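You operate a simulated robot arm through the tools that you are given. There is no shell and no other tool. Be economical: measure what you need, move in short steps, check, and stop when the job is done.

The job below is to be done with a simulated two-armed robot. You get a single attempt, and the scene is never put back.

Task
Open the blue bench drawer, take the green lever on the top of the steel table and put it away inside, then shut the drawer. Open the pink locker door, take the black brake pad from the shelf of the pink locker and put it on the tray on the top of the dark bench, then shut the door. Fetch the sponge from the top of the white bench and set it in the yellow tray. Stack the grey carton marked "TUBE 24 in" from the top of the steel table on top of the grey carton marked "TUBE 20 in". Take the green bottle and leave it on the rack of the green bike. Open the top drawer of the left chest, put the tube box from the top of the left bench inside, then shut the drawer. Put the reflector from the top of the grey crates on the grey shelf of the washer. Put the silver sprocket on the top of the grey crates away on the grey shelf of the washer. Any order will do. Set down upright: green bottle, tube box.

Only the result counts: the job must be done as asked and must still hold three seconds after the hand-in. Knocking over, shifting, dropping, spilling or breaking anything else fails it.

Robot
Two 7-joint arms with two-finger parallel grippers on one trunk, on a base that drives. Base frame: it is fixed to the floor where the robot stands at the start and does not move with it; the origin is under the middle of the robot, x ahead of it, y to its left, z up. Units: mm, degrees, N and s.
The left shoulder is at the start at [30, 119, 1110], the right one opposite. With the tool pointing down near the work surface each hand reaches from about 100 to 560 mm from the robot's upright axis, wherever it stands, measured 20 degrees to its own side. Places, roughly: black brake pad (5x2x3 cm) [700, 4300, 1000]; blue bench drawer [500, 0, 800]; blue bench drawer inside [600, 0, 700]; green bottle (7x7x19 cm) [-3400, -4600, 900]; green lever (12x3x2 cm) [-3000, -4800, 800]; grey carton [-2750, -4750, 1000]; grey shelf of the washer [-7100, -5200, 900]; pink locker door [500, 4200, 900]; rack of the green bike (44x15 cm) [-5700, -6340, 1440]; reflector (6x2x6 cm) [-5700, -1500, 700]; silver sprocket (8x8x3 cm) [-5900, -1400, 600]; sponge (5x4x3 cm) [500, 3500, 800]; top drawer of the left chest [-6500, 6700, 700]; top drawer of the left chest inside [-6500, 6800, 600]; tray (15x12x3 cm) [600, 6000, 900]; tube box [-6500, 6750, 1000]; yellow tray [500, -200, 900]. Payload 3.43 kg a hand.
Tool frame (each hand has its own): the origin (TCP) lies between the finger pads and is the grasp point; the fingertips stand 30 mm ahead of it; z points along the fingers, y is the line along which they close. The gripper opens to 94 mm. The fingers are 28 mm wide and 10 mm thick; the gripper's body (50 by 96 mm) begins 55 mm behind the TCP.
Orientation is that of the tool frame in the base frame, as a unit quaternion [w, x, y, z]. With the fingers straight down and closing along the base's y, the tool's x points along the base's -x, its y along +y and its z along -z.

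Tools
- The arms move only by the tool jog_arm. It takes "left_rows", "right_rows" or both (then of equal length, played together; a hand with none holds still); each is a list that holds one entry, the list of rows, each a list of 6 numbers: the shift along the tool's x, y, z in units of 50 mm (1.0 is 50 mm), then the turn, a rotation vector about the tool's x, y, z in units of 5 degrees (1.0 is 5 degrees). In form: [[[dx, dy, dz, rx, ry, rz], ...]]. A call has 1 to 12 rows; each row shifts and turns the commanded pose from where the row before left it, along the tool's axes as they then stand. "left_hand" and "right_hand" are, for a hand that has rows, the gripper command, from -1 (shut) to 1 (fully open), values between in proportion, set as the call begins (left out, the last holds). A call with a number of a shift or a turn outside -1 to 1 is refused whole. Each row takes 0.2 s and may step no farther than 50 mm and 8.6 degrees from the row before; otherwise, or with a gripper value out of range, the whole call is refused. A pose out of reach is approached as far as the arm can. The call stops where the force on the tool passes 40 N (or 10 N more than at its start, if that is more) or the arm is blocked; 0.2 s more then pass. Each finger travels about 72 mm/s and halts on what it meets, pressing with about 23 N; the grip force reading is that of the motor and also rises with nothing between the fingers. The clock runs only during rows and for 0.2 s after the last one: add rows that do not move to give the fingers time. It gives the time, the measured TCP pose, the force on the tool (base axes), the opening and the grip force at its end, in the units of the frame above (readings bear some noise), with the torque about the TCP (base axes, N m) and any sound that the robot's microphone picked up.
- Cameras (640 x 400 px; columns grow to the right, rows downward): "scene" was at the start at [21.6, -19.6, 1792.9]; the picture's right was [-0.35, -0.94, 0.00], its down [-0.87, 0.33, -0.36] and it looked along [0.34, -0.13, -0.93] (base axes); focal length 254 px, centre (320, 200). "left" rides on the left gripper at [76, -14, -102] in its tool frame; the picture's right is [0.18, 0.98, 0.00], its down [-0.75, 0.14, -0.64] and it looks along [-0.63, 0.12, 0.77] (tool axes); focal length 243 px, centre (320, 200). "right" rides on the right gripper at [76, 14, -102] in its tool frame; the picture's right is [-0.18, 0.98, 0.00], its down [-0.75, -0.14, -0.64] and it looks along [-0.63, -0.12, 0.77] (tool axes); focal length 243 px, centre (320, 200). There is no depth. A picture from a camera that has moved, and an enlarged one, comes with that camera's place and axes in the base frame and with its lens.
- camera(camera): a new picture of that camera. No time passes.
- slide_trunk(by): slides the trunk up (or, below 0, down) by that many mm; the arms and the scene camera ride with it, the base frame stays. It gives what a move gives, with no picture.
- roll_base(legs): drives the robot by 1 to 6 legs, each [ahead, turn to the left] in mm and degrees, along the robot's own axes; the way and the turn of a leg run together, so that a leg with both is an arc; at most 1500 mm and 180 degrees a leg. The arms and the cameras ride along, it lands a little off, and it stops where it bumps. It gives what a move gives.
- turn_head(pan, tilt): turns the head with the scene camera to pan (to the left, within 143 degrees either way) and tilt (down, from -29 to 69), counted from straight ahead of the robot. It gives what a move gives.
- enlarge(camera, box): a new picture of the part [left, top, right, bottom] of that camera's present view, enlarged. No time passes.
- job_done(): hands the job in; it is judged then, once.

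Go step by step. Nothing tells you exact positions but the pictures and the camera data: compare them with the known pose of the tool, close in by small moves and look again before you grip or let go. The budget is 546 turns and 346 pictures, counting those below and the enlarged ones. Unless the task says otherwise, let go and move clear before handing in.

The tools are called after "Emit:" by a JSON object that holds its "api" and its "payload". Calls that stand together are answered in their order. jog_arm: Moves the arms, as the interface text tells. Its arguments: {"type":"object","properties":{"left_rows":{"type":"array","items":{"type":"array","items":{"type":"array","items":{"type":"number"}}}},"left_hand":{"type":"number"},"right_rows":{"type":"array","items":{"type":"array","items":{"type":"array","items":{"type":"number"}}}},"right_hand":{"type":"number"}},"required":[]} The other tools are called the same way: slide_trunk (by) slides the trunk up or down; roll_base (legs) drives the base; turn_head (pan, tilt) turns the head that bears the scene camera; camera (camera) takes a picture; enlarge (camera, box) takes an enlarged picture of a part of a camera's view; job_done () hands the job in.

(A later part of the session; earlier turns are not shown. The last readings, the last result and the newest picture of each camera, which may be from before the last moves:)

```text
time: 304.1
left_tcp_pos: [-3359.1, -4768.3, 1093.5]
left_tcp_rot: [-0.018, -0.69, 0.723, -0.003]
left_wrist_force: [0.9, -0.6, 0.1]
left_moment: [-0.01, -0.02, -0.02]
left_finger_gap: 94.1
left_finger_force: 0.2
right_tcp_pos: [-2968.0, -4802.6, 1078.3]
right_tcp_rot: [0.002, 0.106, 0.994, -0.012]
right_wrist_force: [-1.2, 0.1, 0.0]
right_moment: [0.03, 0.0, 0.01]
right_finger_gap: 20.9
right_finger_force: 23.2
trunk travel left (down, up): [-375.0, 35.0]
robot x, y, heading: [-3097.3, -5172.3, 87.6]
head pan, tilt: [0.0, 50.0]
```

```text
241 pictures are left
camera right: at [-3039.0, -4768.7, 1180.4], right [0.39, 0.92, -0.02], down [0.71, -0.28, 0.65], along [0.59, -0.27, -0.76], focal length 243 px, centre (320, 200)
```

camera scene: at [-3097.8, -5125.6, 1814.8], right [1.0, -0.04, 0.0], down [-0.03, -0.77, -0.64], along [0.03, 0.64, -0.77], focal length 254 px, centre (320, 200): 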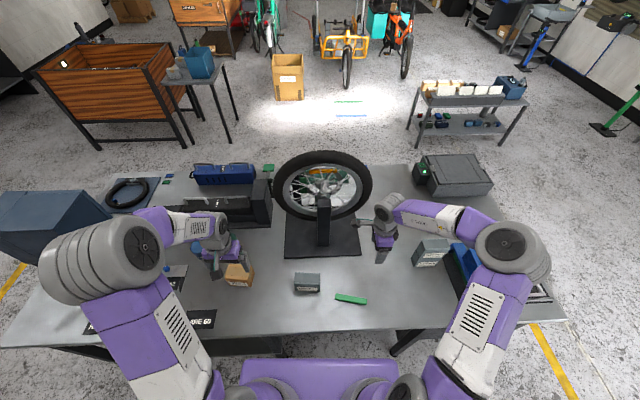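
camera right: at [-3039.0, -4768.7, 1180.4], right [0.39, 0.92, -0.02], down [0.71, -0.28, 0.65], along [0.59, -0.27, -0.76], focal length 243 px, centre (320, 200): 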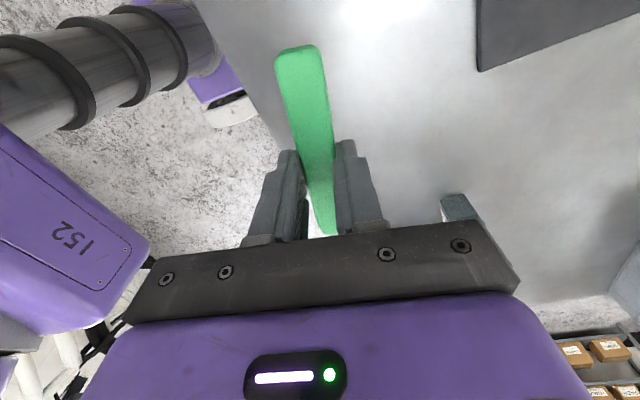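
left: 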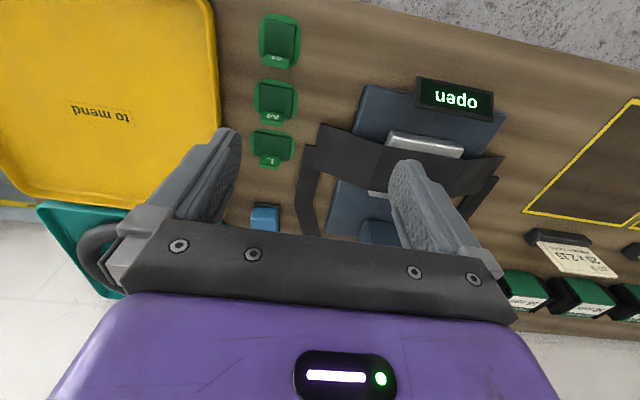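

Emit:
{"api": "roll_base", "payload": {"legs": [[-180, 0], [0, 90], [200, 0], [0, -87], [150, 0]]}}

Emit:
{"api": "jog_arm", "payload": {"left_rows": [[[0.3, 0, -0.3, 0, -1, 0], [0.3, 0, -0.3, 0, -1, 0], [0.3, 0, -0.3, 0, -1, 0], [0, 0, 0, 0, -1, 0], [0, 0, 0, 0, -1, 0], [0, 0, 0, 0, -1, 0], [0, 0, 0, 0, -1, 0], [0, 0, 0, 0, -1, 0], [0, 0, 0, 0, -1, 0]]]}}

Emit:
{"api": "camera", "payload": {"camera": "left"}}

Emit:
{"api": "camera", "payload": {"camera": "scene"}}

```text
time: 315.3
left_tcp_pos: [-3612.9, -4828.5, 1091.8]
left_tcp_rot: [0.018, 0.725, -0.688, 0.003]
left_wrist_force: [0.3, 0.7, -0.3]
left_moment: [-0.01, -0.02, 0.02]
left_finger_gap: 94.0
left_finger_force: 0.0
right_tcp_pos: [-3220.2, -4823.2, 1077.9]
right_tcp_rot: [0.003, 0.057, 0.998, -0.013]
right_wrist_force: [0.4, 0.3, -0.8]
right_moment: [-0.01, -0.02, 0.02]
right_finger_gap: 20.8
right_finger_force: 23.4
trunk travel left (down, up): [-375.0, 35.0]
robot x, y, heading: [-3313.2, -5205.3, 92.7]
head pan, tilt: [0.0, 50.0]
```

```text
time: 317.3
left_tcp_pos: [-3623.7, -4859.4, 1137.5]
left_tcp_rot: [-0.189, 0.691, -0.66, -0.228]
left_wrist_force: [0.0, 0.5, -0.7]
left_moment: [0.01, -0.01, 0.02]
left_finger_gap: 94.0
left_finger_force: 0.1
left hand out of reach, approached as far as the arm can: row 7, 8, 9
right_tcp_pos: [-3220.2, -4821.9, 1078.7]
right_tcp_rot: [0.003, 0.057, 0.998, -0.011]
right_wrist_force: [-0.2, 0.5, -0.4]
right_moment: [0.01, -0.04, 0.04]
right_finger_gap: 20.6
right_finger_force: 23.0
trunk travel left (down, up): [-375.0, 35.0]
robot x, y, heading: [-3311.1, -5207.2, 93.1]
head pan, tilt: [0.0, 50.0]
```

```text
240 pictures are left
camera left: at [-3599.3, -4979.6, 1178.3], right [-0.98, -0.21, -0.07], down [-0.12, 0.25, 0.96], along [-0.18, 0.94, -0.27], focal length 243 px, centre (320, 200)
```

left: 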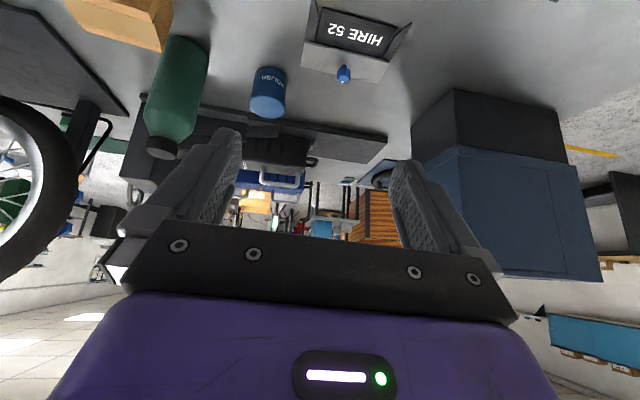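

```text
239 pictures are left
camera scene: at [-3317.9, -5158.9, 1814.8], right [1.0, 0.05, 0.0], down [0.04, -0.77, -0.64], along [-0.03, 0.64, -0.77], focal length 254 px, centre (320, 200)
```

scene: 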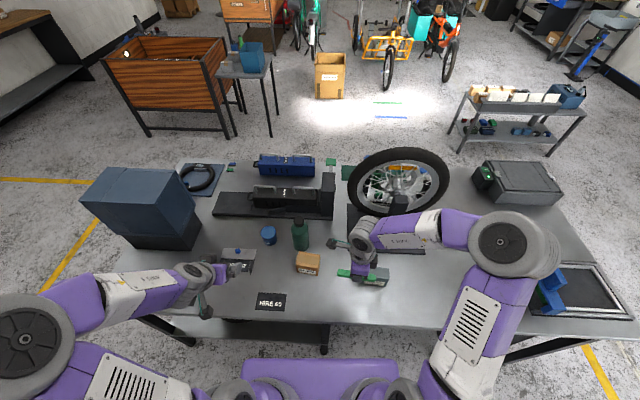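

Emit:
{"api": "jog_arm", "payload": {"left_rows": [[[-0.222, -0.7, 0.43, 0, 0, 0], [-0.222, -0.7, 0.43, 0, 0, 0], [-0.222, -0.7, 0.43, 0, 0, 0], [-0.222, -0.7, 0.43, 0, 0, 0], [-0.222, -0.7, 0.43, 0, 0, 0], [-0.222, -0.7, 0.43, 0, 0, 0], [0, 0, 0, 0, -1, 0], [0, 0, 0, 0, -1, 0]]]}}

Emit:
{"api": "camera", "payload": {"camera": "left"}}

```text
time: 319.1
left_tcp_pos: [-3422.7, -4720.1, 1059.6]
left_tcp_rot: [-0.246, 0.668, -0.641, -0.288]
left_wrist_force: [0.5, 0.8, -0.2]
left_moment: [0.0, 0.01, 0.01]
left_finger_gap: 94.2
left_finger_force: 0.1
right_tcp_pos: [-3219.7, -4822.5, 1078.5]
right_tcp_rot: [0.003, 0.057, 0.998, -0.012]
right_wrist_force: [0.0, 0.2, -0.8]
right_moment: [0.01, -0.01, 0.02]
right_finger_gap: 20.6
right_finger_force: 22.7
trunk travel left (down, up): [-375.0, 35.0]
robot x, y, heading: [-3316.5, -5204.3, 92.9]
head pan, tilt: [0.0, 50.0]
```

```text
238 pictures are left
camera left: at [-3400.4, -4846.0, 1080.0], right [-0.98, -0.19, -0.09], down [-0.11, 0.08, 0.99], along [-0.18, 0.98, -0.1], focal length 243 px, centre (320, 200)
```

left: 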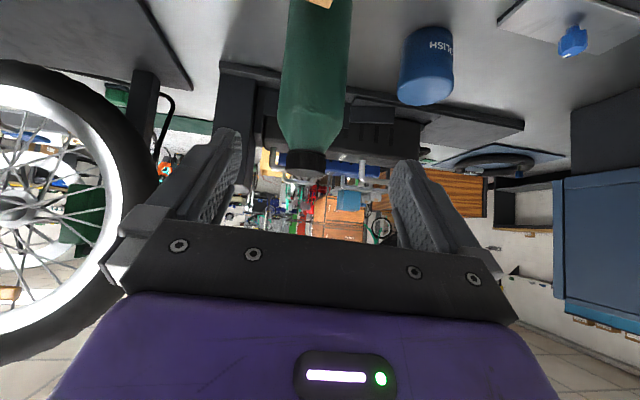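

Emit:
{"api": "jog_arm", "payload": {"left_rows": [[[0.03, -0.04, 0.7, 0, 0, 0], [0.03, -0.04, 0.7, 0, 0, 0], [0.03, -0.04, 0.7, 0, 0, 0]]]}}

Emit:
{"api": "camera", "payload": {"camera": "left"}}

```text
time: 319.9
left_tcp_pos: [-3423.0, -4649.4, 982.4]
left_tcp_rot: [-0.246, 0.668, -0.641, -0.287]
left_wrist_force: [0.3, 0.2, 0.6]
left_moment: [0.01, -0.01, -0.02]
left_finger_gap: 93.7
left_finger_force: 0.1
right_tcp_pos: [-3219.7, -4820.5, 1078.0]
right_tcp_rot: [0.003, 0.057, 0.998, -0.015]
right_wrist_force: [-0.1, -0.8, -0.3]
right_moment: [-0.02, 0.02, 0.01]
right_finger_gap: 20.7
right_finger_force: 23.0
trunk travel left (down, up): [-375.0, 35.0]
robot x, y, heading: [-3314.4, -5205.1, 93.0]
head pan, tilt: [0.0, 50.0]
```

```text
237 pictures are left
camera left: at [-3400.2, -4775.3, 1002.4], right [-0.98, -0.19, -0.09], down [-0.11, 0.08, 0.99], along [-0.18, 0.98, -0.1], focal length 243 px, centre (320, 200)
```

left: 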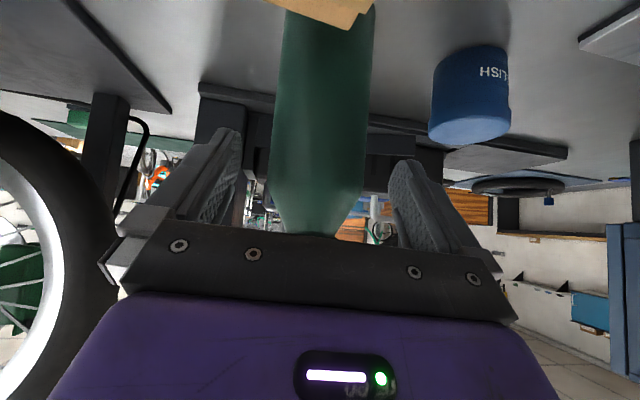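

Bottle is centred between the fingers. One more step in, then close.

Emit:
{"api": "jog_arm", "payload": {"left_rows": [[[0.03, -0.04, 0.4, 0, 0, 0], [0.0, 0, 0.3, 0, 0, 0]]]}}

Emit:
{"api": "jog_arm", "payload": {"left_rows": [[[0, 0, 0, 0, 0, 0], [0, 0, 0, 0, 0, 0], [0, 0, 0, 0, 0, 0]]], "left_hand": -1}}

Emit:
{"api": "camera", "payload": {"camera": "left"}}

```text
time: 320.5
left_tcp_pos: [-3425.5, -4628.4, 956.7]
left_tcp_rot: [-0.246, 0.669, -0.64, -0.287]
left_wrist_force: [-0.1, -0.7, 0.2]
left_moment: [0.02, 0.0, 0.05]
left_finger_gap: 94.1
left_finger_force: 0.1
right_tcp_pos: [-3219.7, -4823.5, 1078.3]
right_tcp_rot: [0.003, 0.057, 0.998, -0.012]
right_wrist_force: [0.4, 0.3, 0.3]
right_moment: [0.02, 0.03, 0.03]
right_finger_gap: 20.8
right_finger_force: 23.1
trunk travel left (down, up): [-375.0, 35.0]
robot x, y, heading: [-3311.9, -5206.3, 92.9]
head pan, tilt: [0.0, 50.0]
```

```text
time: 321.3
left_tcp_pos: [-3424.7, -4627.7, 957.1]
left_tcp_rot: [-0.245, 0.669, -0.641, -0.287]
left_wrist_force: [-1.7, 0.9, 0.7]
left_moment: [0.08, -0.02, 0.08]
left_finger_gap: 67.5
left_finger_force: 23.1
right_tcp_pos: [-3219.7, -4822.6, 1078.8]
right_tcp_rot: [0.003, 0.057, 0.998, -0.013]
right_wrist_force: [1.0, 0.2, -0.1]
right_moment: [0.01, -0.03, 0.01]
right_finger_gap: 20.7
right_finger_force: 22.7
trunk travel left (down, up): [-375.0, 35.0]
robot x, y, heading: [-3313.9, -5204.1, 93.1]
head pan, tilt: [0.0, 50.0]
```

```text
236 pictures are left
camera left: at [-3402.2, -4753.3, 976.4], right [-0.98, -0.19, -0.09], down [-0.11, 0.08, 0.99], along [-0.18, 0.98, -0.1], focal length 243 px, centre (320, 200)
```

left: 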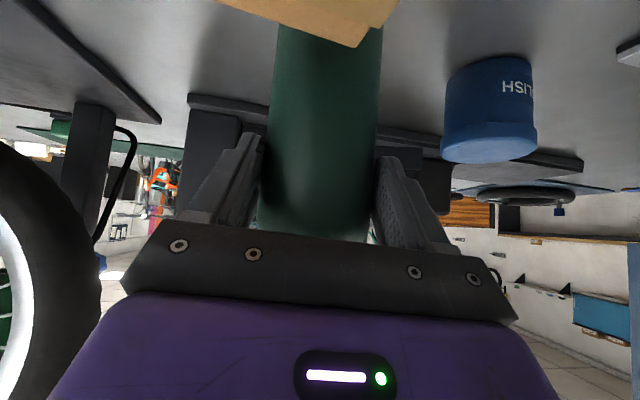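

Emit:
{"api": "jog_arm", "payload": {"left_rows": [[[-0.3, 0.02, -0.3, 0, 0, 0], [-0.66, 0.04, -0.67, 0, 0, 0], [-0.66, 0.04, -0.67, 0, 0, 0], [-0.66, 0.04, -0.67, 0, 0, 0], [0.68, 0.05, -0.66, 0, 0, 0], [0.68, 0.05, -0.66, 0, 0, 0], [0.68, 0.05, -0.66, 0, 0, 0], [0.68, 0.05, -0.66, 0, 0, 0]]]}}

Emit:
{"api": "camera", "payload": {"camera": "scene"}}

```text
time: 323.1
left_tcp_pos: [-3421.9, -4810.8, 1119.7]
left_tcp_rot: [-0.244, 0.669, -0.641, -0.287]
left_wrist_force: [0.4, 0.0, -6.3]
left_moment: [-0.17, -0.01, -0.01]
left_finger_gap: 67.0
left_finger_force: 23.1
left hand out of reach, approached as far as the arm can: row 8
right_tcp_pos: [-3218.7, -4823.5, 1079.7]
right_tcp_rot: [0.002, 0.057, 0.998, -0.013]
right_wrist_force: [-0.3, 0.6, -0.8]
right_moment: [0.01, -0.02, 0.06]
right_finger_gap: 20.7
right_finger_force: 22.9
trunk travel left (down, up): [-375.0, 35.0]
robot x, y, heading: [-3314.9, -5208.1, 93.2]
head pan, tilt: [0.0, 50.0]
```

```text
235 pictures are left
camera scene: at [-3317.4, -5159.6, 1814.9], right [1.0, 0.05, 0.0], down [0.04, -0.76, -0.64], along [-0.03, 0.64, -0.77], focal length 254 px, centre (320, 200)
```

scene: 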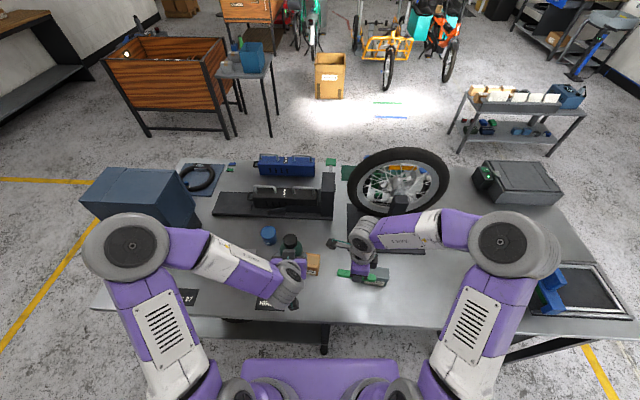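

Emit:
{"api": "roll_base", "payload": {"legs": [[-330, 0], [0, 87], [700, 0]]}}

Emit:
{"api": "turn_head", "payload": {"pan": 20, "tilt": 10}}

Emit:
{"api": "camera", "payload": {"camera": "scene"}}

```text
time: 332.4
left_tcp_pos: [-4394.7, -5603.3, 1121.0]
left_tcp_rot: [0.017, 0.926, -0.013, -0.376]
left_wrist_force: [0.2, -1.8, -6.4]
left_moment: [0.01, -0.12, 0.05]
left_finger_gap: 66.5
left_finger_force: 23.0
right_tcp_pos: [-4367.8, -5402.3, 1078.6]
right_tcp_rot: [0.01, -0.638, 0.77, -0.007]
right_wrist_force: [0.0, -0.7, -0.4]
right_moment: [-0.01, -0.01, 0.01]
right_finger_gap: 21.0
right_finger_force: 23.3
trunk travel left (down, up): [-375.0, 35.0]
robot x, y, heading: [-3993.3, -5523.8, 179.0]
head pan, tilt: [0.0, 50.0]
```

```text
time: 333.4
left_tcp_pos: [-4394.9, -5604.1, 1119.1]
left_tcp_rot: [0.017, 0.926, -0.012, -0.376]
left_wrist_force: [-0.4, 0.1, -6.1]
left_moment: [0.0, -0.14, 0.02]
left_finger_gap: 66.8
left_finger_force: 23.0
right_tcp_pos: [-4368.2, -5401.6, 1077.6]
right_tcp_rot: [0.011, -0.639, 0.769, -0.008]
right_wrist_force: [-1.0, -0.5, -0.1]
right_moment: [0.02, -0.02, -0.01]
right_finger_gap: 20.7
right_finger_force: 22.8
trunk travel left (down, up): [-375.0, 35.0]
robot x, y, heading: [-3990.5, -5526.2, 179.2]
head pan, tilt: [20.0, 10.0]
```

```text
234 pictures are left
camera scene: at [-4051.3, -5554.8, 1876.6], right [-0.32, 0.95, 0.0], down [0.17, 0.06, -0.98], along [-0.93, -0.32, -0.17], focal length 254 px, centre (320, 200)
```

scene: 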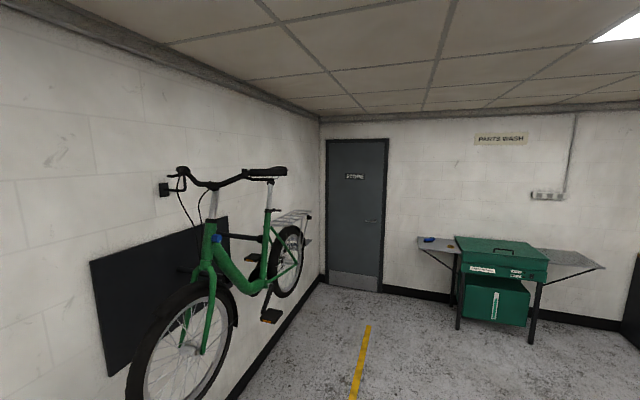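

Emit:
{"api": "roll_base", "payload": {"legs": [[1400, 0], [500, 0], [0, 90]]}}

Emit:
{"api": "slide_trunk", "payload": {"by": 35}}

Emit:
{"api": "turn_head", "payload": {"pan": 15, "tilt": 20}}

Emit:
{"api": "camera", "payload": {"camera": "scene"}}

```text
time: 346.8
left_tcp_pos: [-5840.6, -5893.4, 1119.8]
left_tcp_rot: [0.275, 0.672, 0.638, -0.257]
left_wrist_force: [-0.1, 0.7, -5.8]
left_moment: [0.18, -0.01, 0.0]
left_finger_gap: 66.7
left_finger_force: 23.1
right_tcp_pos: [-6041.1, -5862.7, 1078.8]
right_tcp_rot: [-0.013, 0.994, -0.105, -0.002]
right_wrist_force: [0.2, 0.6, -0.6]
right_moment: [0.03, -0.04, -0.03]
right_finger_gap: 21.0
right_finger_force: 23.3
trunk travel left (down, up): [-375.0, 35.0]
robot x, y, heading: [-5910.0, -5493.3, -92.6]
head pan, tilt: [20.0, 10.0]
```

```text
time: 347.6
left_tcp_pos: [-5840.2, -5894.7, 1155.6]
left_tcp_rot: [0.275, 0.672, 0.637, -0.258]
left_wrist_force: [0.7, -0.2, -6.3]
left_moment: [0.19, 0.01, 0.01]
left_finger_gap: 66.8
left_finger_force: 23.0
right_tcp_pos: [-6041.7, -5864.7, 1113.4]
right_tcp_rot: [-0.013, 0.994, -0.105, -0.002]
right_wrist_force: [-0.1, 0.4, -0.7]
right_moment: [-0.02, -0.01, -0.05]
right_finger_gap: 20.7
right_finger_force: 22.6
trunk travel left (down, up): [-410.0, 0.0]
robot x, y, heading: [-5911.1, -5490.0, -92.5]
head pan, tilt: [20.0, 10.0]
```

```text
time: 348.3
left_tcp_pos: [-5840.9, -5894.5, 1156.2]
left_tcp_rot: [0.274, 0.673, 0.637, -0.258]
left_wrist_force: [0.1, 0.5, -5.9]
left_moment: [0.15, 0.04, -0.01]
left_finger_gap: 66.5
left_finger_force: 23.0
right_tcp_pos: [-6042.1, -5862.1, 1112.7]
right_tcp_rot: [-0.012, 0.994, -0.105, -0.001]
right_wrist_force: [-0.4, 0.1, 0.4]
right_moment: [0.02, 0.0, -0.01]
right_finger_gap: 20.9
right_finger_force: 22.9
trunk travel left (down, up): [-410.0, 0.0]
robot x, y, heading: [-5911.4, -5490.1, -92.6]
head pan, tilt: [15.0, 20.0]
```

```text
233 pictures are left
camera scene: at [-5889.4, -5550.8, 1895.4], right [-0.98, -0.22, 0.0], down [-0.07, 0.33, -0.94], along [0.2, -0.92, -0.34], focal length 254 px, centre (320, 200)
```

scene: 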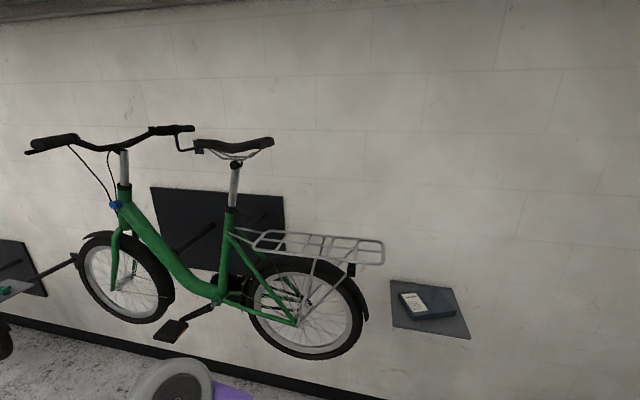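

Emit:
{"api": "enlarge", "payload": {"camera": "scene", "box": [220, 200, 400, 310]}}

```text
3.56 times, centred on (310, 255) of scene
camera zoom: at [-5889.4, -5550.8, 1895.4], right [-0.98, -0.22, 0.0], down [-0.07, 0.33, -0.94], along [0.2, -0.92, -0.34], focal length 901 px, centre (356, 4)
```

zoom: 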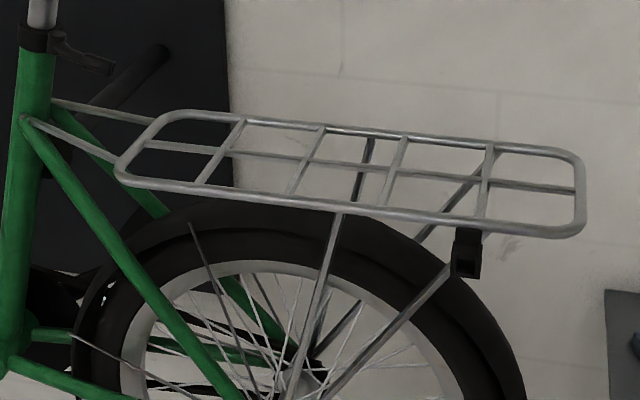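

Emit:
{"api": "jog_arm", "payload": {"left_rows": [[[-0.626, 0.036, -0.645, 0, 0, 0], [-0.626, 0.036, -0.645, 0, 0, 0], [-0.626, 0.036, -0.645, 0, 0, 0], [-0.626, 0.036, -0.645, 0, 0, 0], [-0.626, 0.036, -0.645, 0, 0, 0], [-0.626, 0.036, -0.645, 0, 0, 0], [-0.626, 0.036, -0.645, 0, 0, 0], [-0.626, 0.036, -0.645, 0, 0, 0], [-0.626, 0.036, -0.645, 0, 0, 0], [-0.626, 0.036, -0.645, 0, 0, 0]]], "right_rows": [[[-0.18, -0.27, 0, 0, 0, 0], [-0.18, -0.27, 0, 0, 0, 0], [-0.18, -0.27, 0, 0, 0, 0], [-0.18, -0.27, 0, 0, 0, 0], [-0.18, -0.27, 0, 0, 0, 0], [-0.18, -0.27, 0, 0, 0, 0], [-0.18, -0.27, 0, 0, 0, 0], [-0.18, -0.27, 0, 0, 0, 0], [-0.18, -0.27, 0, 0, 0, 0], [-0.18, -0.27, 0, 0, 0, 0]]]}}

Emit:
{"api": "camera", "payload": {"camera": "scene"}}

Emit:
{"api": "camera", "payload": {"camera": "left"}}

```text
time: 350.5
left_tcp_pos: [-5842.3, -5893.9, 1602.4]
left_tcp_rot: [0.274, 0.673, 0.637, -0.257]
left_wrist_force: [1.0, -0.1, -6.2]
left_moment: [0.18, 0.01, 0.02]
left_finger_gap: 66.9
left_finger_force: 22.9
right_tcp_pos: [-6096.4, -5752.3, 1120.0]
right_tcp_rot: [-0.014, 0.994, -0.105, -0.002]
right_wrist_force: [-0.2, -0.2, -1.1]
right_moment: [-0.04, -0.01, 0.03]
right_finger_gap: 21.0
right_finger_force: 22.7
right hand out of reach, approached as far as the arm can: row 8, 9, 10
trunk travel left (down, up): [-410.0, 0.0]
robot x, y, heading: [-5910.9, -5492.5, -92.5]
head pan, tilt: [15.0, 20.0]
```

```text
231 pictures are left
camera scene: at [-5889.9, -5551.3, 1895.4], right [-0.98, -0.22, 0.0], down [-0.07, 0.33, -0.94], along [0.2, -0.92, -0.34], focal length 254 px, centre (320, 200)
```

scene: 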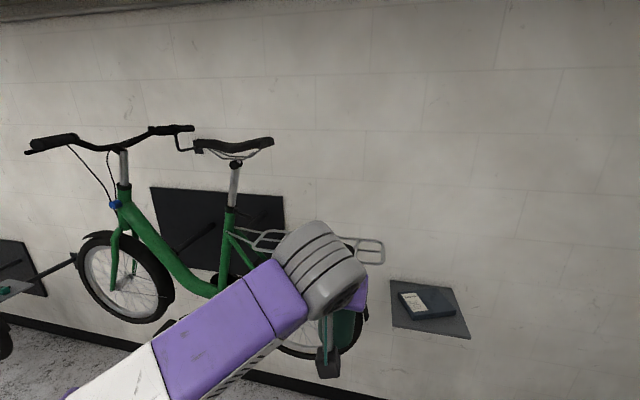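

```text
230 pictures are left
camera left: at [-5852.1, -5769.5, 1623.6], right [0.99, 0.1, -0.09], down [0.1, -0.1, 0.99], along [0.09, -0.99, -0.11], focal length 243 px, centre (320, 200)
```

left: 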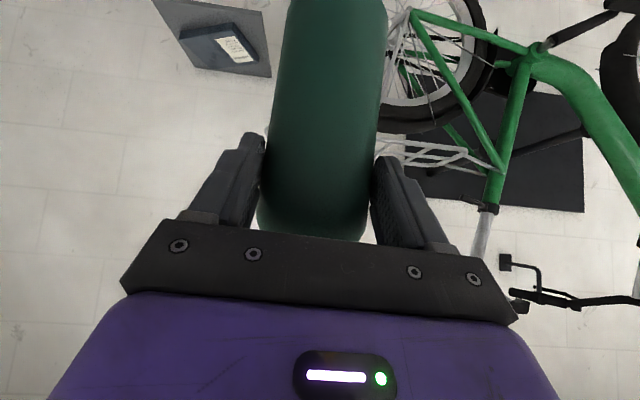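

Emit:
{"api": "roll_base", "payload": {"legs": [[250, 2]]}}

Emit:
{"api": "turn_head", "payload": {"pan": -5, "tilt": 30}}

Emit:
{"api": "camera", "payload": {"camera": "scene"}}

Emit:
{"api": "camera", "payload": {"camera": "left"}}

```text
time: 352.3
left_tcp_pos: [-5833.3, -6137.3, 1603.5]
left_tcp_rot: [0.28, 0.66, 0.65, -0.253]
left_wrist_force: [-0.4, 0.1, -6.0]
left_moment: [0.14, 0.0, 0.0]
left_finger_gap: 66.8
left_finger_force: 23.1
right_tcp_pos: [-6091.7, -6004.0, 1120.3]
right_tcp_rot: [-0.013, 0.996, -0.086, -0.002]
right_wrist_force: [-0.6, 0.0, -0.5]
right_moment: [0.03, -0.03, 0.04]
right_finger_gap: 20.8
right_finger_force: 23.0
trunk travel left (down, up): [-410.0, 0.0]
robot x, y, heading: [-5915.9, -5736.2, -90.6]
head pan, tilt: [15.0, 20.0]
```

```text
time: 353.1
left_tcp_pos: [-5833.7, -6139.0, 1603.5]
left_tcp_rot: [0.279, 0.66, 0.65, -0.253]
left_wrist_force: [-0.3, -0.3, -6.3]
left_moment: [0.14, 0.03, 0.0]
left_finger_gap: 66.8
left_finger_force: 23.4
right_tcp_pos: [-6091.6, -6004.5, 1118.8]
right_tcp_rot: [-0.013, 0.996, -0.086, -0.002]
right_wrist_force: [-0.1, 0.5, 0.1]
right_moment: [0.01, -0.02, 0.0]
right_finger_gap: 21.0
right_finger_force: 22.9
trunk travel left (down, up): [-410.0, 0.0]
robot x, y, heading: [-5914.5, -5739.9, -90.5]
head pan, tilt: [-5.0, 30.0]
```

```text
229 pictures are left
camera scene: at [-5925.4, -5796.5, 1879.4], right [-1.0, 0.09, 0.0], down [0.05, 0.5, -0.87], along [-0.08, -0.86, -0.5], focal length 254 px, centre (320, 200)
```

scene: 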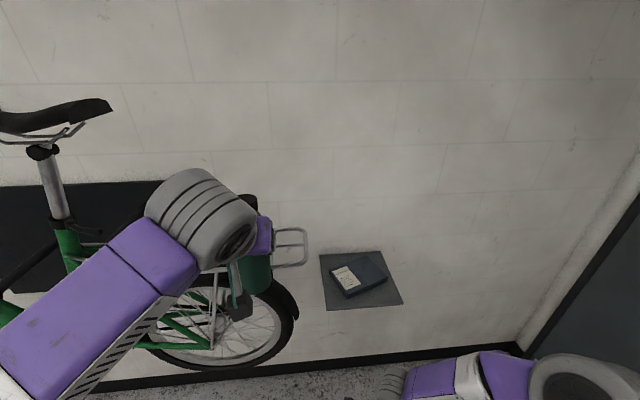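

```text
228 pictures are left
camera left: at [-5848.0, -6013.2, 1623.8], right [0.99, 0.13, -0.09], down [0.1, -0.09, 0.99], along [0.12, -0.99, -0.11], focal length 243 px, centre (320, 200)
```

left: 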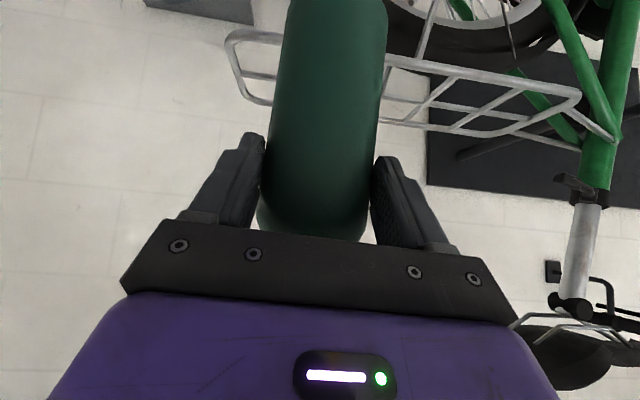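

Emit:
{"api": "jog_arm", "payload": {"left_rows": [[[-0.49, 0.316, 0.494, 0, 0, 0], [-0.49, 0.316, 0.494, 0, 0, 0], [-0.49, 0.316, 0.494, 0, 0, 0], [-0.49, 0.316, 0.494, 0, 0, 0], [-0.49, 0.316, 0.494, 0, 0, 0]]]}}

Emit:
{"api": "camera", "payload": {"camera": "left"}}

Emit:
{"api": "camera", "payload": {"camera": "scene"}}

```text
time: 354.4
left_tcp_pos: [-5754.1, -6312.5, 1603.9]
left_tcp_rot: [0.278, 0.663, 0.648, -0.253]
left_wrist_force: [-0.1, 0.0, -6.5]
left_moment: [0.16, 0.03, 0.02]
left_finger_gap: 66.9
left_finger_force: 22.8
right_tcp_pos: [-6092.1, -6006.6, 1119.6]
right_tcp_rot: [-0.014, 0.996, -0.086, -0.002]
right_wrist_force: [-0.3, -0.1, -0.7]
right_moment: [-0.01, 0.01, 0.02]
right_finger_gap: 20.9
right_finger_force: 23.4
trunk travel left (down, up): [-410.0, 0.0]
robot x, y, heading: [-5914.7, -5733.9, -90.7]
head pan, tilt: [-5.0, 30.0]
```

```text
227 pictures are left
camera left: at [-5768.8, -6187.6, 1623.7], right [0.99, 0.13, -0.09], down [0.1, -0.1, 0.99], along [0.12, -0.99, -0.11], focal length 243 px, centre (320, 200)
```

left: 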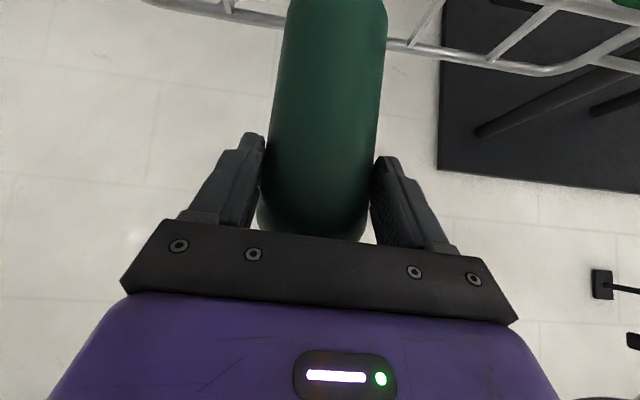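

```text
226 pictures are left
camera scene: at [-5925.6, -5799.2, 1879.2], right [-1.0, 0.09, 0.0], down [0.05, 0.5, -0.86], along [-0.08, -0.86, -0.5], focal length 254 px, centre (320, 200)
```

scene: 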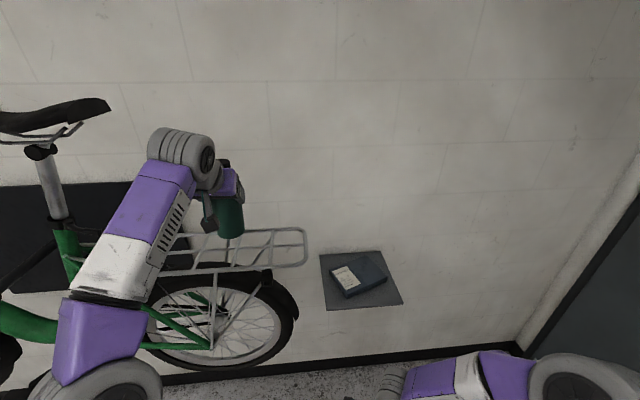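

Emit:
{"api": "enlarge", "payload": {"camera": "scene", "box": [160, 180, 320, 290]}}

```text
3.64 times, centred on (240, 235) of scene
camera zoom: at [-5925.6, -5799.2, 1879.2], right [-1.0, 0.09, 0.0], down [0.05, 0.5, -0.86], along [-0.08, -0.86, -0.5], focal length 922 px, centre (611, 73)
```

zoom: 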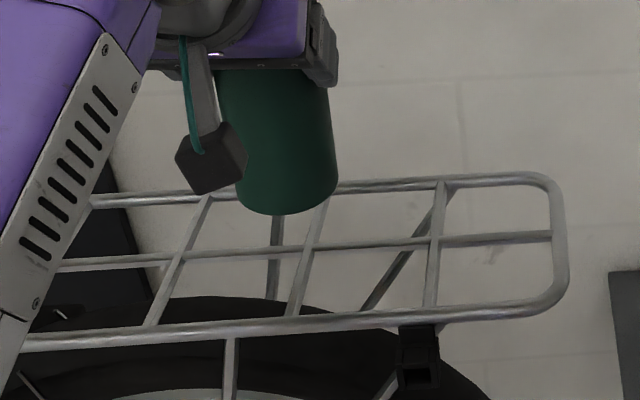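

Emit:
{"api": "jog_arm", "payload": {"left_rows": [[[-0.07, -0.06, 0.07, 0, 0, 0], [0.28, -0.015, 0.286, 0, 0, 0], [0.21, -0.012, 0.215, 0, 0, 0]]]}}

Emit:
{"api": "enlarge", "payload": {"camera": "scene", "box": [160, 180, 320, 290]}}

```text
time: 355.1
left_tcp_pos: [-5756.4, -6316.2, 1570.5]
left_tcp_rot: [0.279, 0.66, 0.65, -0.254]
left_wrist_force: [-0.8, 0.2, -4.9]
left_moment: [0.15, 0.02, 0.01]
left_finger_gap: 66.6
left_finger_force: 23.0
right_tcp_pos: [-6091.7, -6004.1, 1120.1]
right_tcp_rot: [-0.013, 0.996, -0.086, -0.003]
right_wrist_force: [0.1, 0.0, 0.1]
right_moment: [0.02, 0.01, 0.01]
right_finger_gap: 20.9
right_finger_force: 23.0
trunk travel left (down, up): [-410.0, 0.0]
robot x, y, heading: [-5918.0, -5734.6, -90.5]
head pan, tilt: [-5.0, 30.0]
```

```text
3.64 times, centred on (240, 235) of scene
camera zoom: at [-5925.2, -5796.3, 1879.4], right [-1.0, 0.09, 0.0], down [0.05, 0.5, -0.87], along [-0.08, -0.86, -0.5], focal length 922 px, centre (611, 73)
```

zoom: 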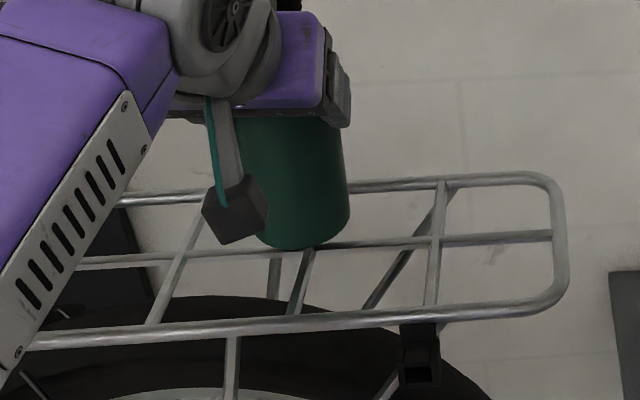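

Emit:
{"api": "jog_arm", "payload": {"left_rows": [[[0.07, -0.004, 0.072, 0, 0, 0], [0.056, 0, 0.057, 0, 0, 0]]]}}

Emit:
{"api": "enlarge", "payload": {"camera": "scene", "box": [160, 180, 320, 290]}}

```text
time: 355.8
left_tcp_pos: [-5756.5, -6317.6, 1558.9]
left_tcp_rot: [0.279, 0.66, 0.65, -0.252]
left_wrist_force: [0.5, -1.3, -6.8]
left_moment: [0.15, 0.0, -0.01]
left_finger_gap: 66.5
left_finger_force: 23.0
right_tcp_pos: [-6091.4, -6005.5, 1120.0]
right_tcp_rot: [-0.013, 0.996, -0.087, -0.002]
right_wrist_force: [0.3, -0.1, -0.1]
right_moment: [0.0, -0.01, -0.04]
right_finger_gap: 21.0
right_finger_force: 22.8
trunk travel left (down, up): [-410.0, 0.0]
robot x, y, heading: [-5915.4, -5738.2, -90.2]
head pan, tilt: [-5.0, 30.0]
```

```text
3.64 times, centred on (240, 235) of scene
camera zoom: at [-5925.4, -5796.9, 1879.3], right [-1.0, 0.09, 0.0], down [0.05, 0.5, -0.87], along [-0.08, -0.86, -0.5], focal length 922 px, centre (611, 73)
```

zoom: 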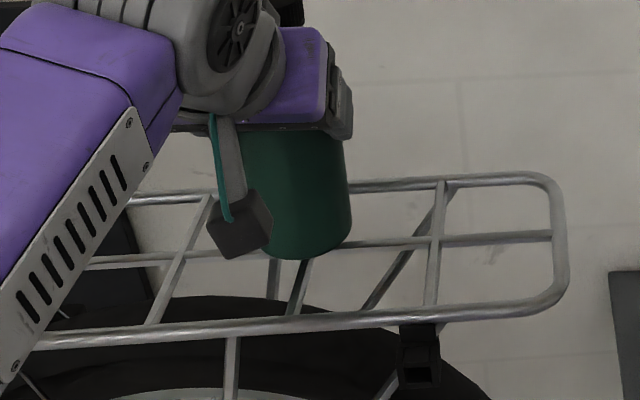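

Emit:
{"api": "jog_arm", "payload": {"left_rows": [[[0.11, -0.006, 0.115, 0, 0, 0], [0.056, 0, 0.057, 0, 0, 0]]]}}

Emit:
{"api": "enlarge", "payload": {"camera": "scene", "box": [160, 180, 320, 290]}}

```text
time: 356.4
left_tcp_pos: [-5755.2, -6317.1, 1549.9]
left_tcp_rot: [0.283, 0.659, 0.648, -0.257]
left_wrist_force: [1.9, -0.9, 7.6]
left_moment: [-0.31, 0.26, 0.0]
left_finger_gap: 66.7
left_finger_force: 22.7
right_tcp_pos: [-6091.0, -6003.1, 1119.7]
right_tcp_rot: [-0.013, 0.996, -0.087, -0.002]
right_wrist_force: [0.1, -0.7, 0.2]
right_moment: [0.01, 0.01, -0.01]
right_finger_gap: 20.9
right_finger_force: 22.2
trunk travel left (down, up): [-410.0, 0.0]
robot x, y, heading: [-5917.6, -5733.6, -90.5]
head pan, tilt: [-5.0, 30.0]
```

```text
3.64 times, centred on (240, 235) of scene
camera zoom: at [-5925.6, -5795.5, 1879.6], right [-1.0, 0.09, 0.0], down [0.05, 0.5, -0.87], along [-0.08, -0.86, -0.5], focal length 922 px, centre (611, 73)
```

zoom: 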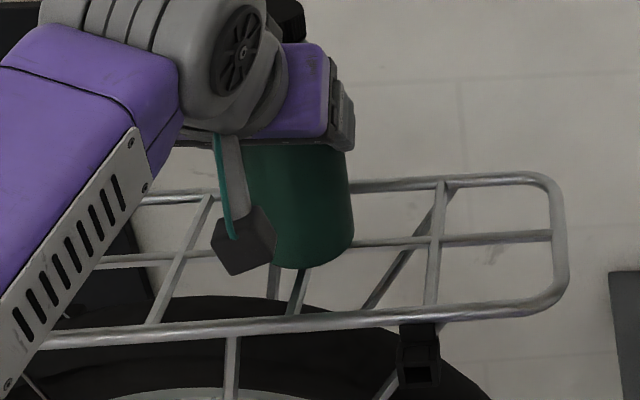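

Emit:
{"api": "jog_arm", "payload": {"left_rows": [[[-0.09, 0.004, -0.09, 0, 0, 0], [0.115, 0, -0.112, 0, 0, 0], [0.075, -0.004, 0.077, 0, 0, 0]]]}}

Emit:
{"api": "enlarge", "payload": {"camera": "scene", "box": [160, 180, 320, 290]}}

Emit:
{"api": "camera", "payload": {"camera": "left"}}

```text
time: 357.1
left_tcp_pos: [-5755.9, -6307.1, 1551.4]
left_tcp_rot: [0.279, 0.661, 0.649, -0.254]
left_wrist_force: [0.5, 2.0, 2.2]
left_moment: [0.21, 0.11, -0.04]
left_finger_gap: 66.6
left_finger_force: 23.4
right_tcp_pos: [-6092.9, -6004.2, 1120.8]
right_tcp_rot: [-0.012, 0.996, -0.087, -0.002]
right_wrist_force: [0.1, -0.1, 0.4]
right_moment: [0.02, 0.0, -0.01]
right_finger_gap: 20.9
right_finger_force: 23.2
trunk travel left (down, up): [-410.0, 0.0]
robot x, y, heading: [-5917.6, -5737.4, -90.1]
head pan, tilt: [-5.0, 30.0]
```

```text
3.64 times, centred on (240, 235) of scene
camera zoom: at [-5925.4, -5795.0, 1879.5], right [-1.0, 0.09, 0.0], down [0.05, 0.5, -0.87], along [-0.08, -0.86, -0.5], focal length 922 px, centre (611, 73)
```

zoom: 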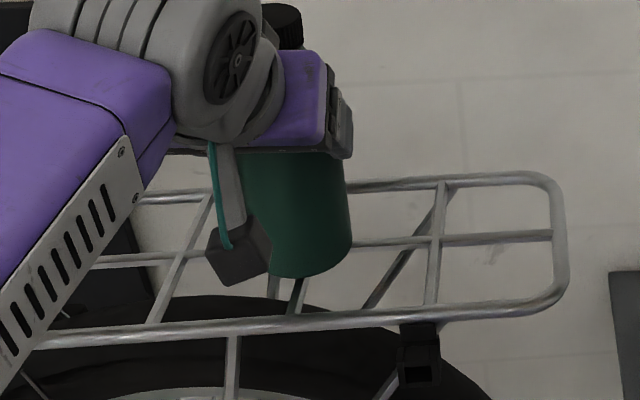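

```text
220 pictures are left
camera left: at [-5771.1, -6181.5, 1570.2], right [0.99, 0.13, -0.09], down [0.1, -0.09, 0.99], along [0.12, -0.99, -0.1], focal length 243 px, centre (320, 200)
```

left: 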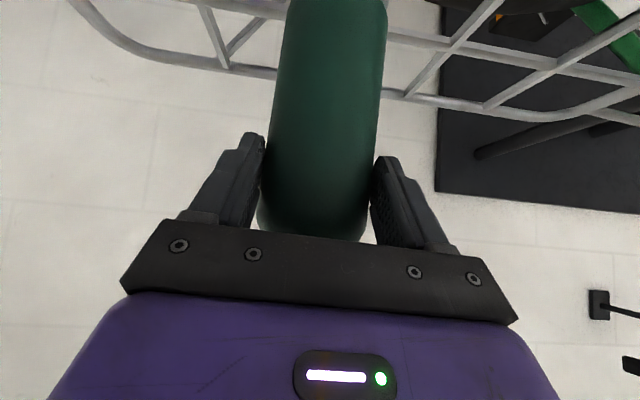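

Emit:
{"api": "jog_arm", "payload": {"left_rows": [[[0, 0, 0, 0, 0, 0], [0, 0, 0, 0, 0, 0]]], "left_hand": 1}}

Emit:
{"api": "camera", "payload": {"camera": "left"}}

```text
time: 357.8
left_tcp_pos: [-5756.6, -6308.0, 1548.9]
left_tcp_rot: [0.281, 0.66, 0.65, -0.253]
left_wrist_force: [0.5, 0.1, -0.3]
left_moment: [0.01, -0.01, 0.03]
left_finger_gap: 94.2
left_finger_force: 0.1
right_tcp_pos: [-6090.9, -6002.1, 1119.5]
right_tcp_rot: [-0.014, 0.996, -0.087, -0.002]
right_wrist_force: [0.3, -0.1, -0.3]
right_moment: [-0.03, -0.04, -0.02]
right_finger_gap: 20.8
right_finger_force: 23.0
trunk travel left (down, up): [-410.0, 0.0]
robot x, y, heading: [-5918.0, -5735.7, -90.4]
head pan, tilt: [-5.0, 30.0]
```

```text
219 pictures are left
camera left: at [-5771.4, -6182.5, 1569.1], right [0.99, 0.13, -0.09], down [0.1, -0.09, 0.99], along [0.12, -0.99, -0.1], focal length 243 px, centre (320, 200)
```

left: 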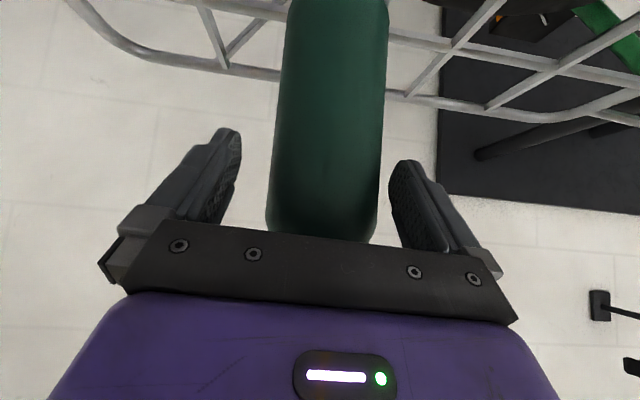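

Emit:
{"api": "jog_arm", "payload": {"left_rows": [[[0, 0.07, 0, 0, 0, 0], [0, 0, -0.5, 0, 0, 0], [0, 0, -0.8, 0, 0, 0], [0, 0, -0.8, 0, 0, 0], [0, 0, -0.8, 0, 0, 0]]]}}

Emit:
{"api": "camera", "payload": {"camera": "scene"}}

Emit:
{"api": "camera", "payload": {"camera": "left"}}

```text
time: 358.9
left_tcp_pos: [-5758.5, -6206.6, 1653.3]
left_tcp_rot: [0.28, 0.661, 0.648, -0.253]
left_wrist_force: [0.8, -0.1, 0.4]
left_moment: [-0.04, 0.02, 0.03]
left_finger_gap: 94.1
left_finger_force: 0.0
right_tcp_pos: [-6092.8, -6003.4, 1119.6]
right_tcp_rot: [-0.012, 0.996, -0.086, -0.002]
right_wrist_force: [0.0, -0.3, -0.5]
right_moment: [0.02, 0.01, 0.0]
right_finger_gap: 20.9
right_finger_force: 23.6
trunk travel left (down, up): [-410.0, 0.0]
robot x, y, heading: [-5920.5, -5733.7, -90.2]
head pan, tilt: [-5.0, 30.0]
```

```text
218 pictures are left
camera scene: at [-5925.9, -5794.7, 1879.4], right [-1.0, 0.09, 0.0], down [0.05, 0.5, -0.87], along [-0.08, -0.86, -0.5], focal length 254 px, centre (320, 200)
```

scene: 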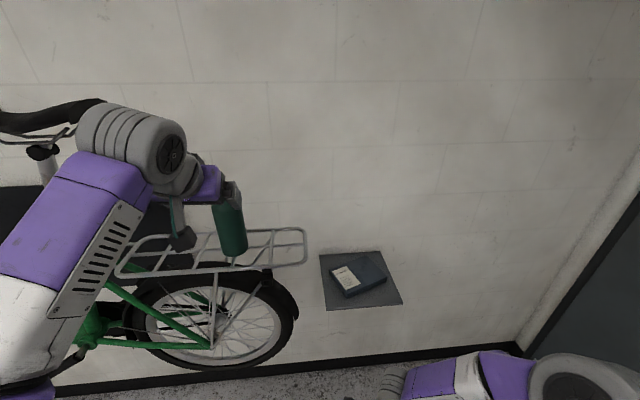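

```text
217 pictures are left
camera left: at [-5772.7, -6081.2, 1672.5], right [0.99, 0.13, -0.09], down [0.1, -0.09, 0.99], along [0.12, -0.99, -0.1], focal length 243 px, centre (320, 200)
```

left: 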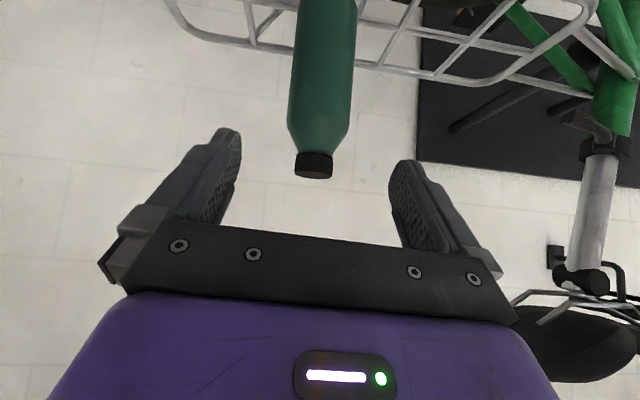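

Emit:
{"api": "roll_base", "payload": {"legs": [[-260, 0]]}}

Emit:
{"api": "jog_arm", "payload": {"left_rows": [[[0.626, -0.036, 0.645, 0, 0, 0], [0.626, -0.036, 0.645, 0, 0, 0], [0.626, -0.036, 0.645, 0, 0, 0], [0.626, -0.036, 0.645, 0, 0, 0], [0.626, -0.036, 0.645, 0, 0, 0], [0.626, -0.036, 0.645, 0, 0, 0], [0.626, -0.036, 0.645, 0, 0, 0], [0.626, -0.036, 0.645, 0, 0, 0], [0.626, -0.036, 0.645, 0, 0, 0], [0.626, -0.036, 0.645, 0, 0, 0], [0.626, -0.036, 0.645, 0, 0, 0]]]}}

Emit:
{"api": "camera", "payload": {"camera": "scene"}}

```text
time: 360.8
left_tcp_pos: [-5754.5, -5942.3, 1650.2]
left_tcp_rot: [0.28, 0.659, 0.651, -0.251]
left_wrist_force: [0.3, 0.3, 0.5]
left_moment: [0.0, -0.03, 0.0]
left_finger_gap: 93.8
left_finger_force: 0.1
right_tcp_pos: [-6089.0, -5739.9, 1119.0]
right_tcp_rot: [-0.014, 0.996, -0.084, -0.002]
right_wrist_force: [0.2, -0.3, 0.0]
right_moment: [0.01, 0.0, -0.04]
right_finger_gap: 20.7
right_finger_force: 22.5
trunk travel left (down, up): [-410.0, 0.0]
robot x, y, heading: [-5916.3, -5468.5, -90.2]
head pan, tilt: [-5.0, 30.0]
```

```text
time: 363.2
left_tcp_pos: [-5752.0, -5943.3, 1155.4]
left_tcp_rot: [0.279, 0.66, 0.65, -0.254]
left_wrist_force: [0.5, 0.1, 0.2]
left_moment: [-0.01, -0.02, -0.02]
left_finger_gap: 94.0
left_finger_force: 0.1
right_tcp_pos: [-6088.3, -5739.7, 1118.9]
right_tcp_rot: [-0.013, 0.996, -0.084, -0.003]
right_wrist_force: [-0.1, 0.6, 0.3]
right_moment: [0.0, 0.04, 0.03]
right_finger_gap: 20.7
right_finger_force: 23.6
trunk travel left (down, up): [-410.0, 0.0]
robot x, y, heading: [-5911.0, -5465.5, -90.4]
head pan, tilt: [-5.0, 30.0]
```

```text
216 pictures are left
camera scene: at [-5922.8, -5532.6, 1879.3], right [-1.0, 0.09, 0.0], down [0.04, 0.5, -0.87], along [-0.08, -0.86, -0.5], focal length 254 px, centre (320, 200)
```

scene: 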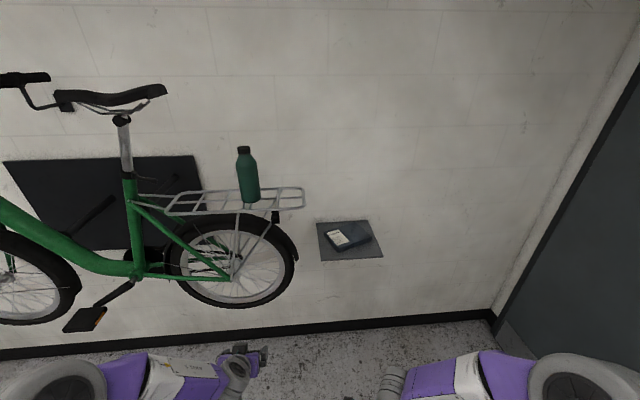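

Emit:
{"api": "roll_base", "payload": {"legs": [[0, 90.4], [1500, 0], [1500, 0], [1050, 0]]}}

```text
time: 386.5
left_tcp_pos: [-1411.2, -5235.2, 1156.6]
left_tcp_rot: [0.376, -0.002, 0.926, 0.023]
left_wrist_force: [-0.4, 0.0, -0.7]
left_moment: [0.01, 0.02, -0.01]
left_finger_gap: 93.8
left_finger_force: 0.1
right_tcp_pos: [-1609.4, -5575.7, 1119.2]
right_tcp_rot: [-0.008, 0.759, 0.651, -0.012]
right_wrist_force: [0.5, 0.1, -0.1]
right_moment: [-0.05, 0.03, 0.03]
right_finger_gap: 20.7
right_finger_force: 23.2
trunk travel left (down, up): [-410.0, 0.0]
robot x, y, heading: [-1885.3, -5406.5, 0.5]
head pan, tilt: [-5.0, 30.0]
```

Emit:
{"api": "roll_base", "payload": {"legs": [[0, 54.2], [1500, 0], [1360, 0], [0, 41], [1500, 0]]}}

```text
time: 411.3
left_tcp_pos: [-448.8, -1213.4, 1155.7]
left_tcp_rot: [-0.243, 0.671, -0.639, -0.288]
left_wrist_force: [-0.4, 0.5, 0.0]
left_moment: [-0.02, 0.02, -0.04]
left_finger_gap: 94.0
left_finger_force: 0.1
right_tcp_pos: [-100.6, -1394.6, 1119.5]
right_tcp_rot: [0.003, 0.053, 0.998, -0.013]
right_wrist_force: [-0.2, -0.2, -0.3]
right_moment: [-0.02, 0.0, 0.0]
right_finger_gap: 20.8
right_finger_force: 23.0
trunk travel left (down, up): [-410.0, 0.0]
robot x, y, heading: [-258.0, -1672.4, 93.4]
head pan, tilt: [-5.0, 30.0]
```

Emit:
{"api": "roll_base", "payload": {"legs": [[1500, 0], [100, 0], [0, -93.2]]}}

Emit:
{"api": "turn_head", "payload": {"pan": 0, "tilt": 50}}

Emit:
{"api": "camera", "payload": {"camera": "scene"}}

```text
time: 423.5
left_tcp_pos: [126.8, 86.2, 1155.4]
left_tcp_rot: [0.376, 0.006, 0.926, 0.02]
left_wrist_force: [0.1, 0.3, -0.7]
left_moment: [0.03, -0.03, 0.03]
left_finger_gap: 94.0
left_finger_force: 0.0
right_tcp_pos: [-76.7, -250.8, 1120.4]
right_tcp_rot: [-0.008, 0.764, 0.645, -0.011]
right_wrist_force: [-0.5, -0.9, -0.6]
right_moment: [0.05, 0.0, 0.02]
right_finger_gap: 20.8
right_finger_force: 23.0
trunk travel left (down, up): [-410.0, 0.0]
robot x, y, heading: [-346.3, -77.7, -0.2]
head pan, tilt: [-5.0, 30.0]
```

```text
time: 424.3
left_tcp_pos: [127.0, 86.6, 1155.8]
left_tcp_rot: [0.377, 0.006, 0.926, 0.019]
left_wrist_force: [-1.1, 0.4, -1.2]
left_moment: [0.02, 0.0, 0.03]
left_finger_gap: 93.9
left_finger_force: 0.1
right_tcp_pos: [-76.8, -250.4, 1121.0]
right_tcp_rot: [-0.008, 0.764, 0.645, -0.011]
right_wrist_force: [-0.4, 0.3, -0.8]
right_moment: [0.02, 0.03, 0.03]
right_finger_gap: 21.0
right_finger_force: 23.3
trunk travel left (down, up): [-410.0, 0.0]
robot x, y, heading: [-348.8, -72.1, 0.0]
head pan, tilt: [0.0, 50.0]
```

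```text
215 pictures are left
camera scene: at [-299.1, -76.3, 1849.9], right [0.0, -1.0, 0.0], down [-0.77, 0.0, -0.64], along [0.64, 0.0, -0.77], focal length 254 px, centre (320, 200)
```

scene: 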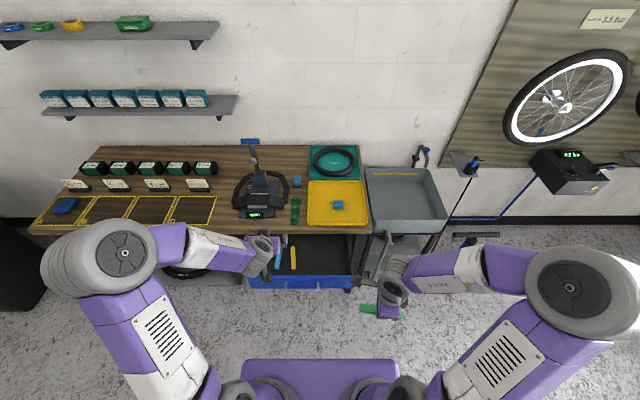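

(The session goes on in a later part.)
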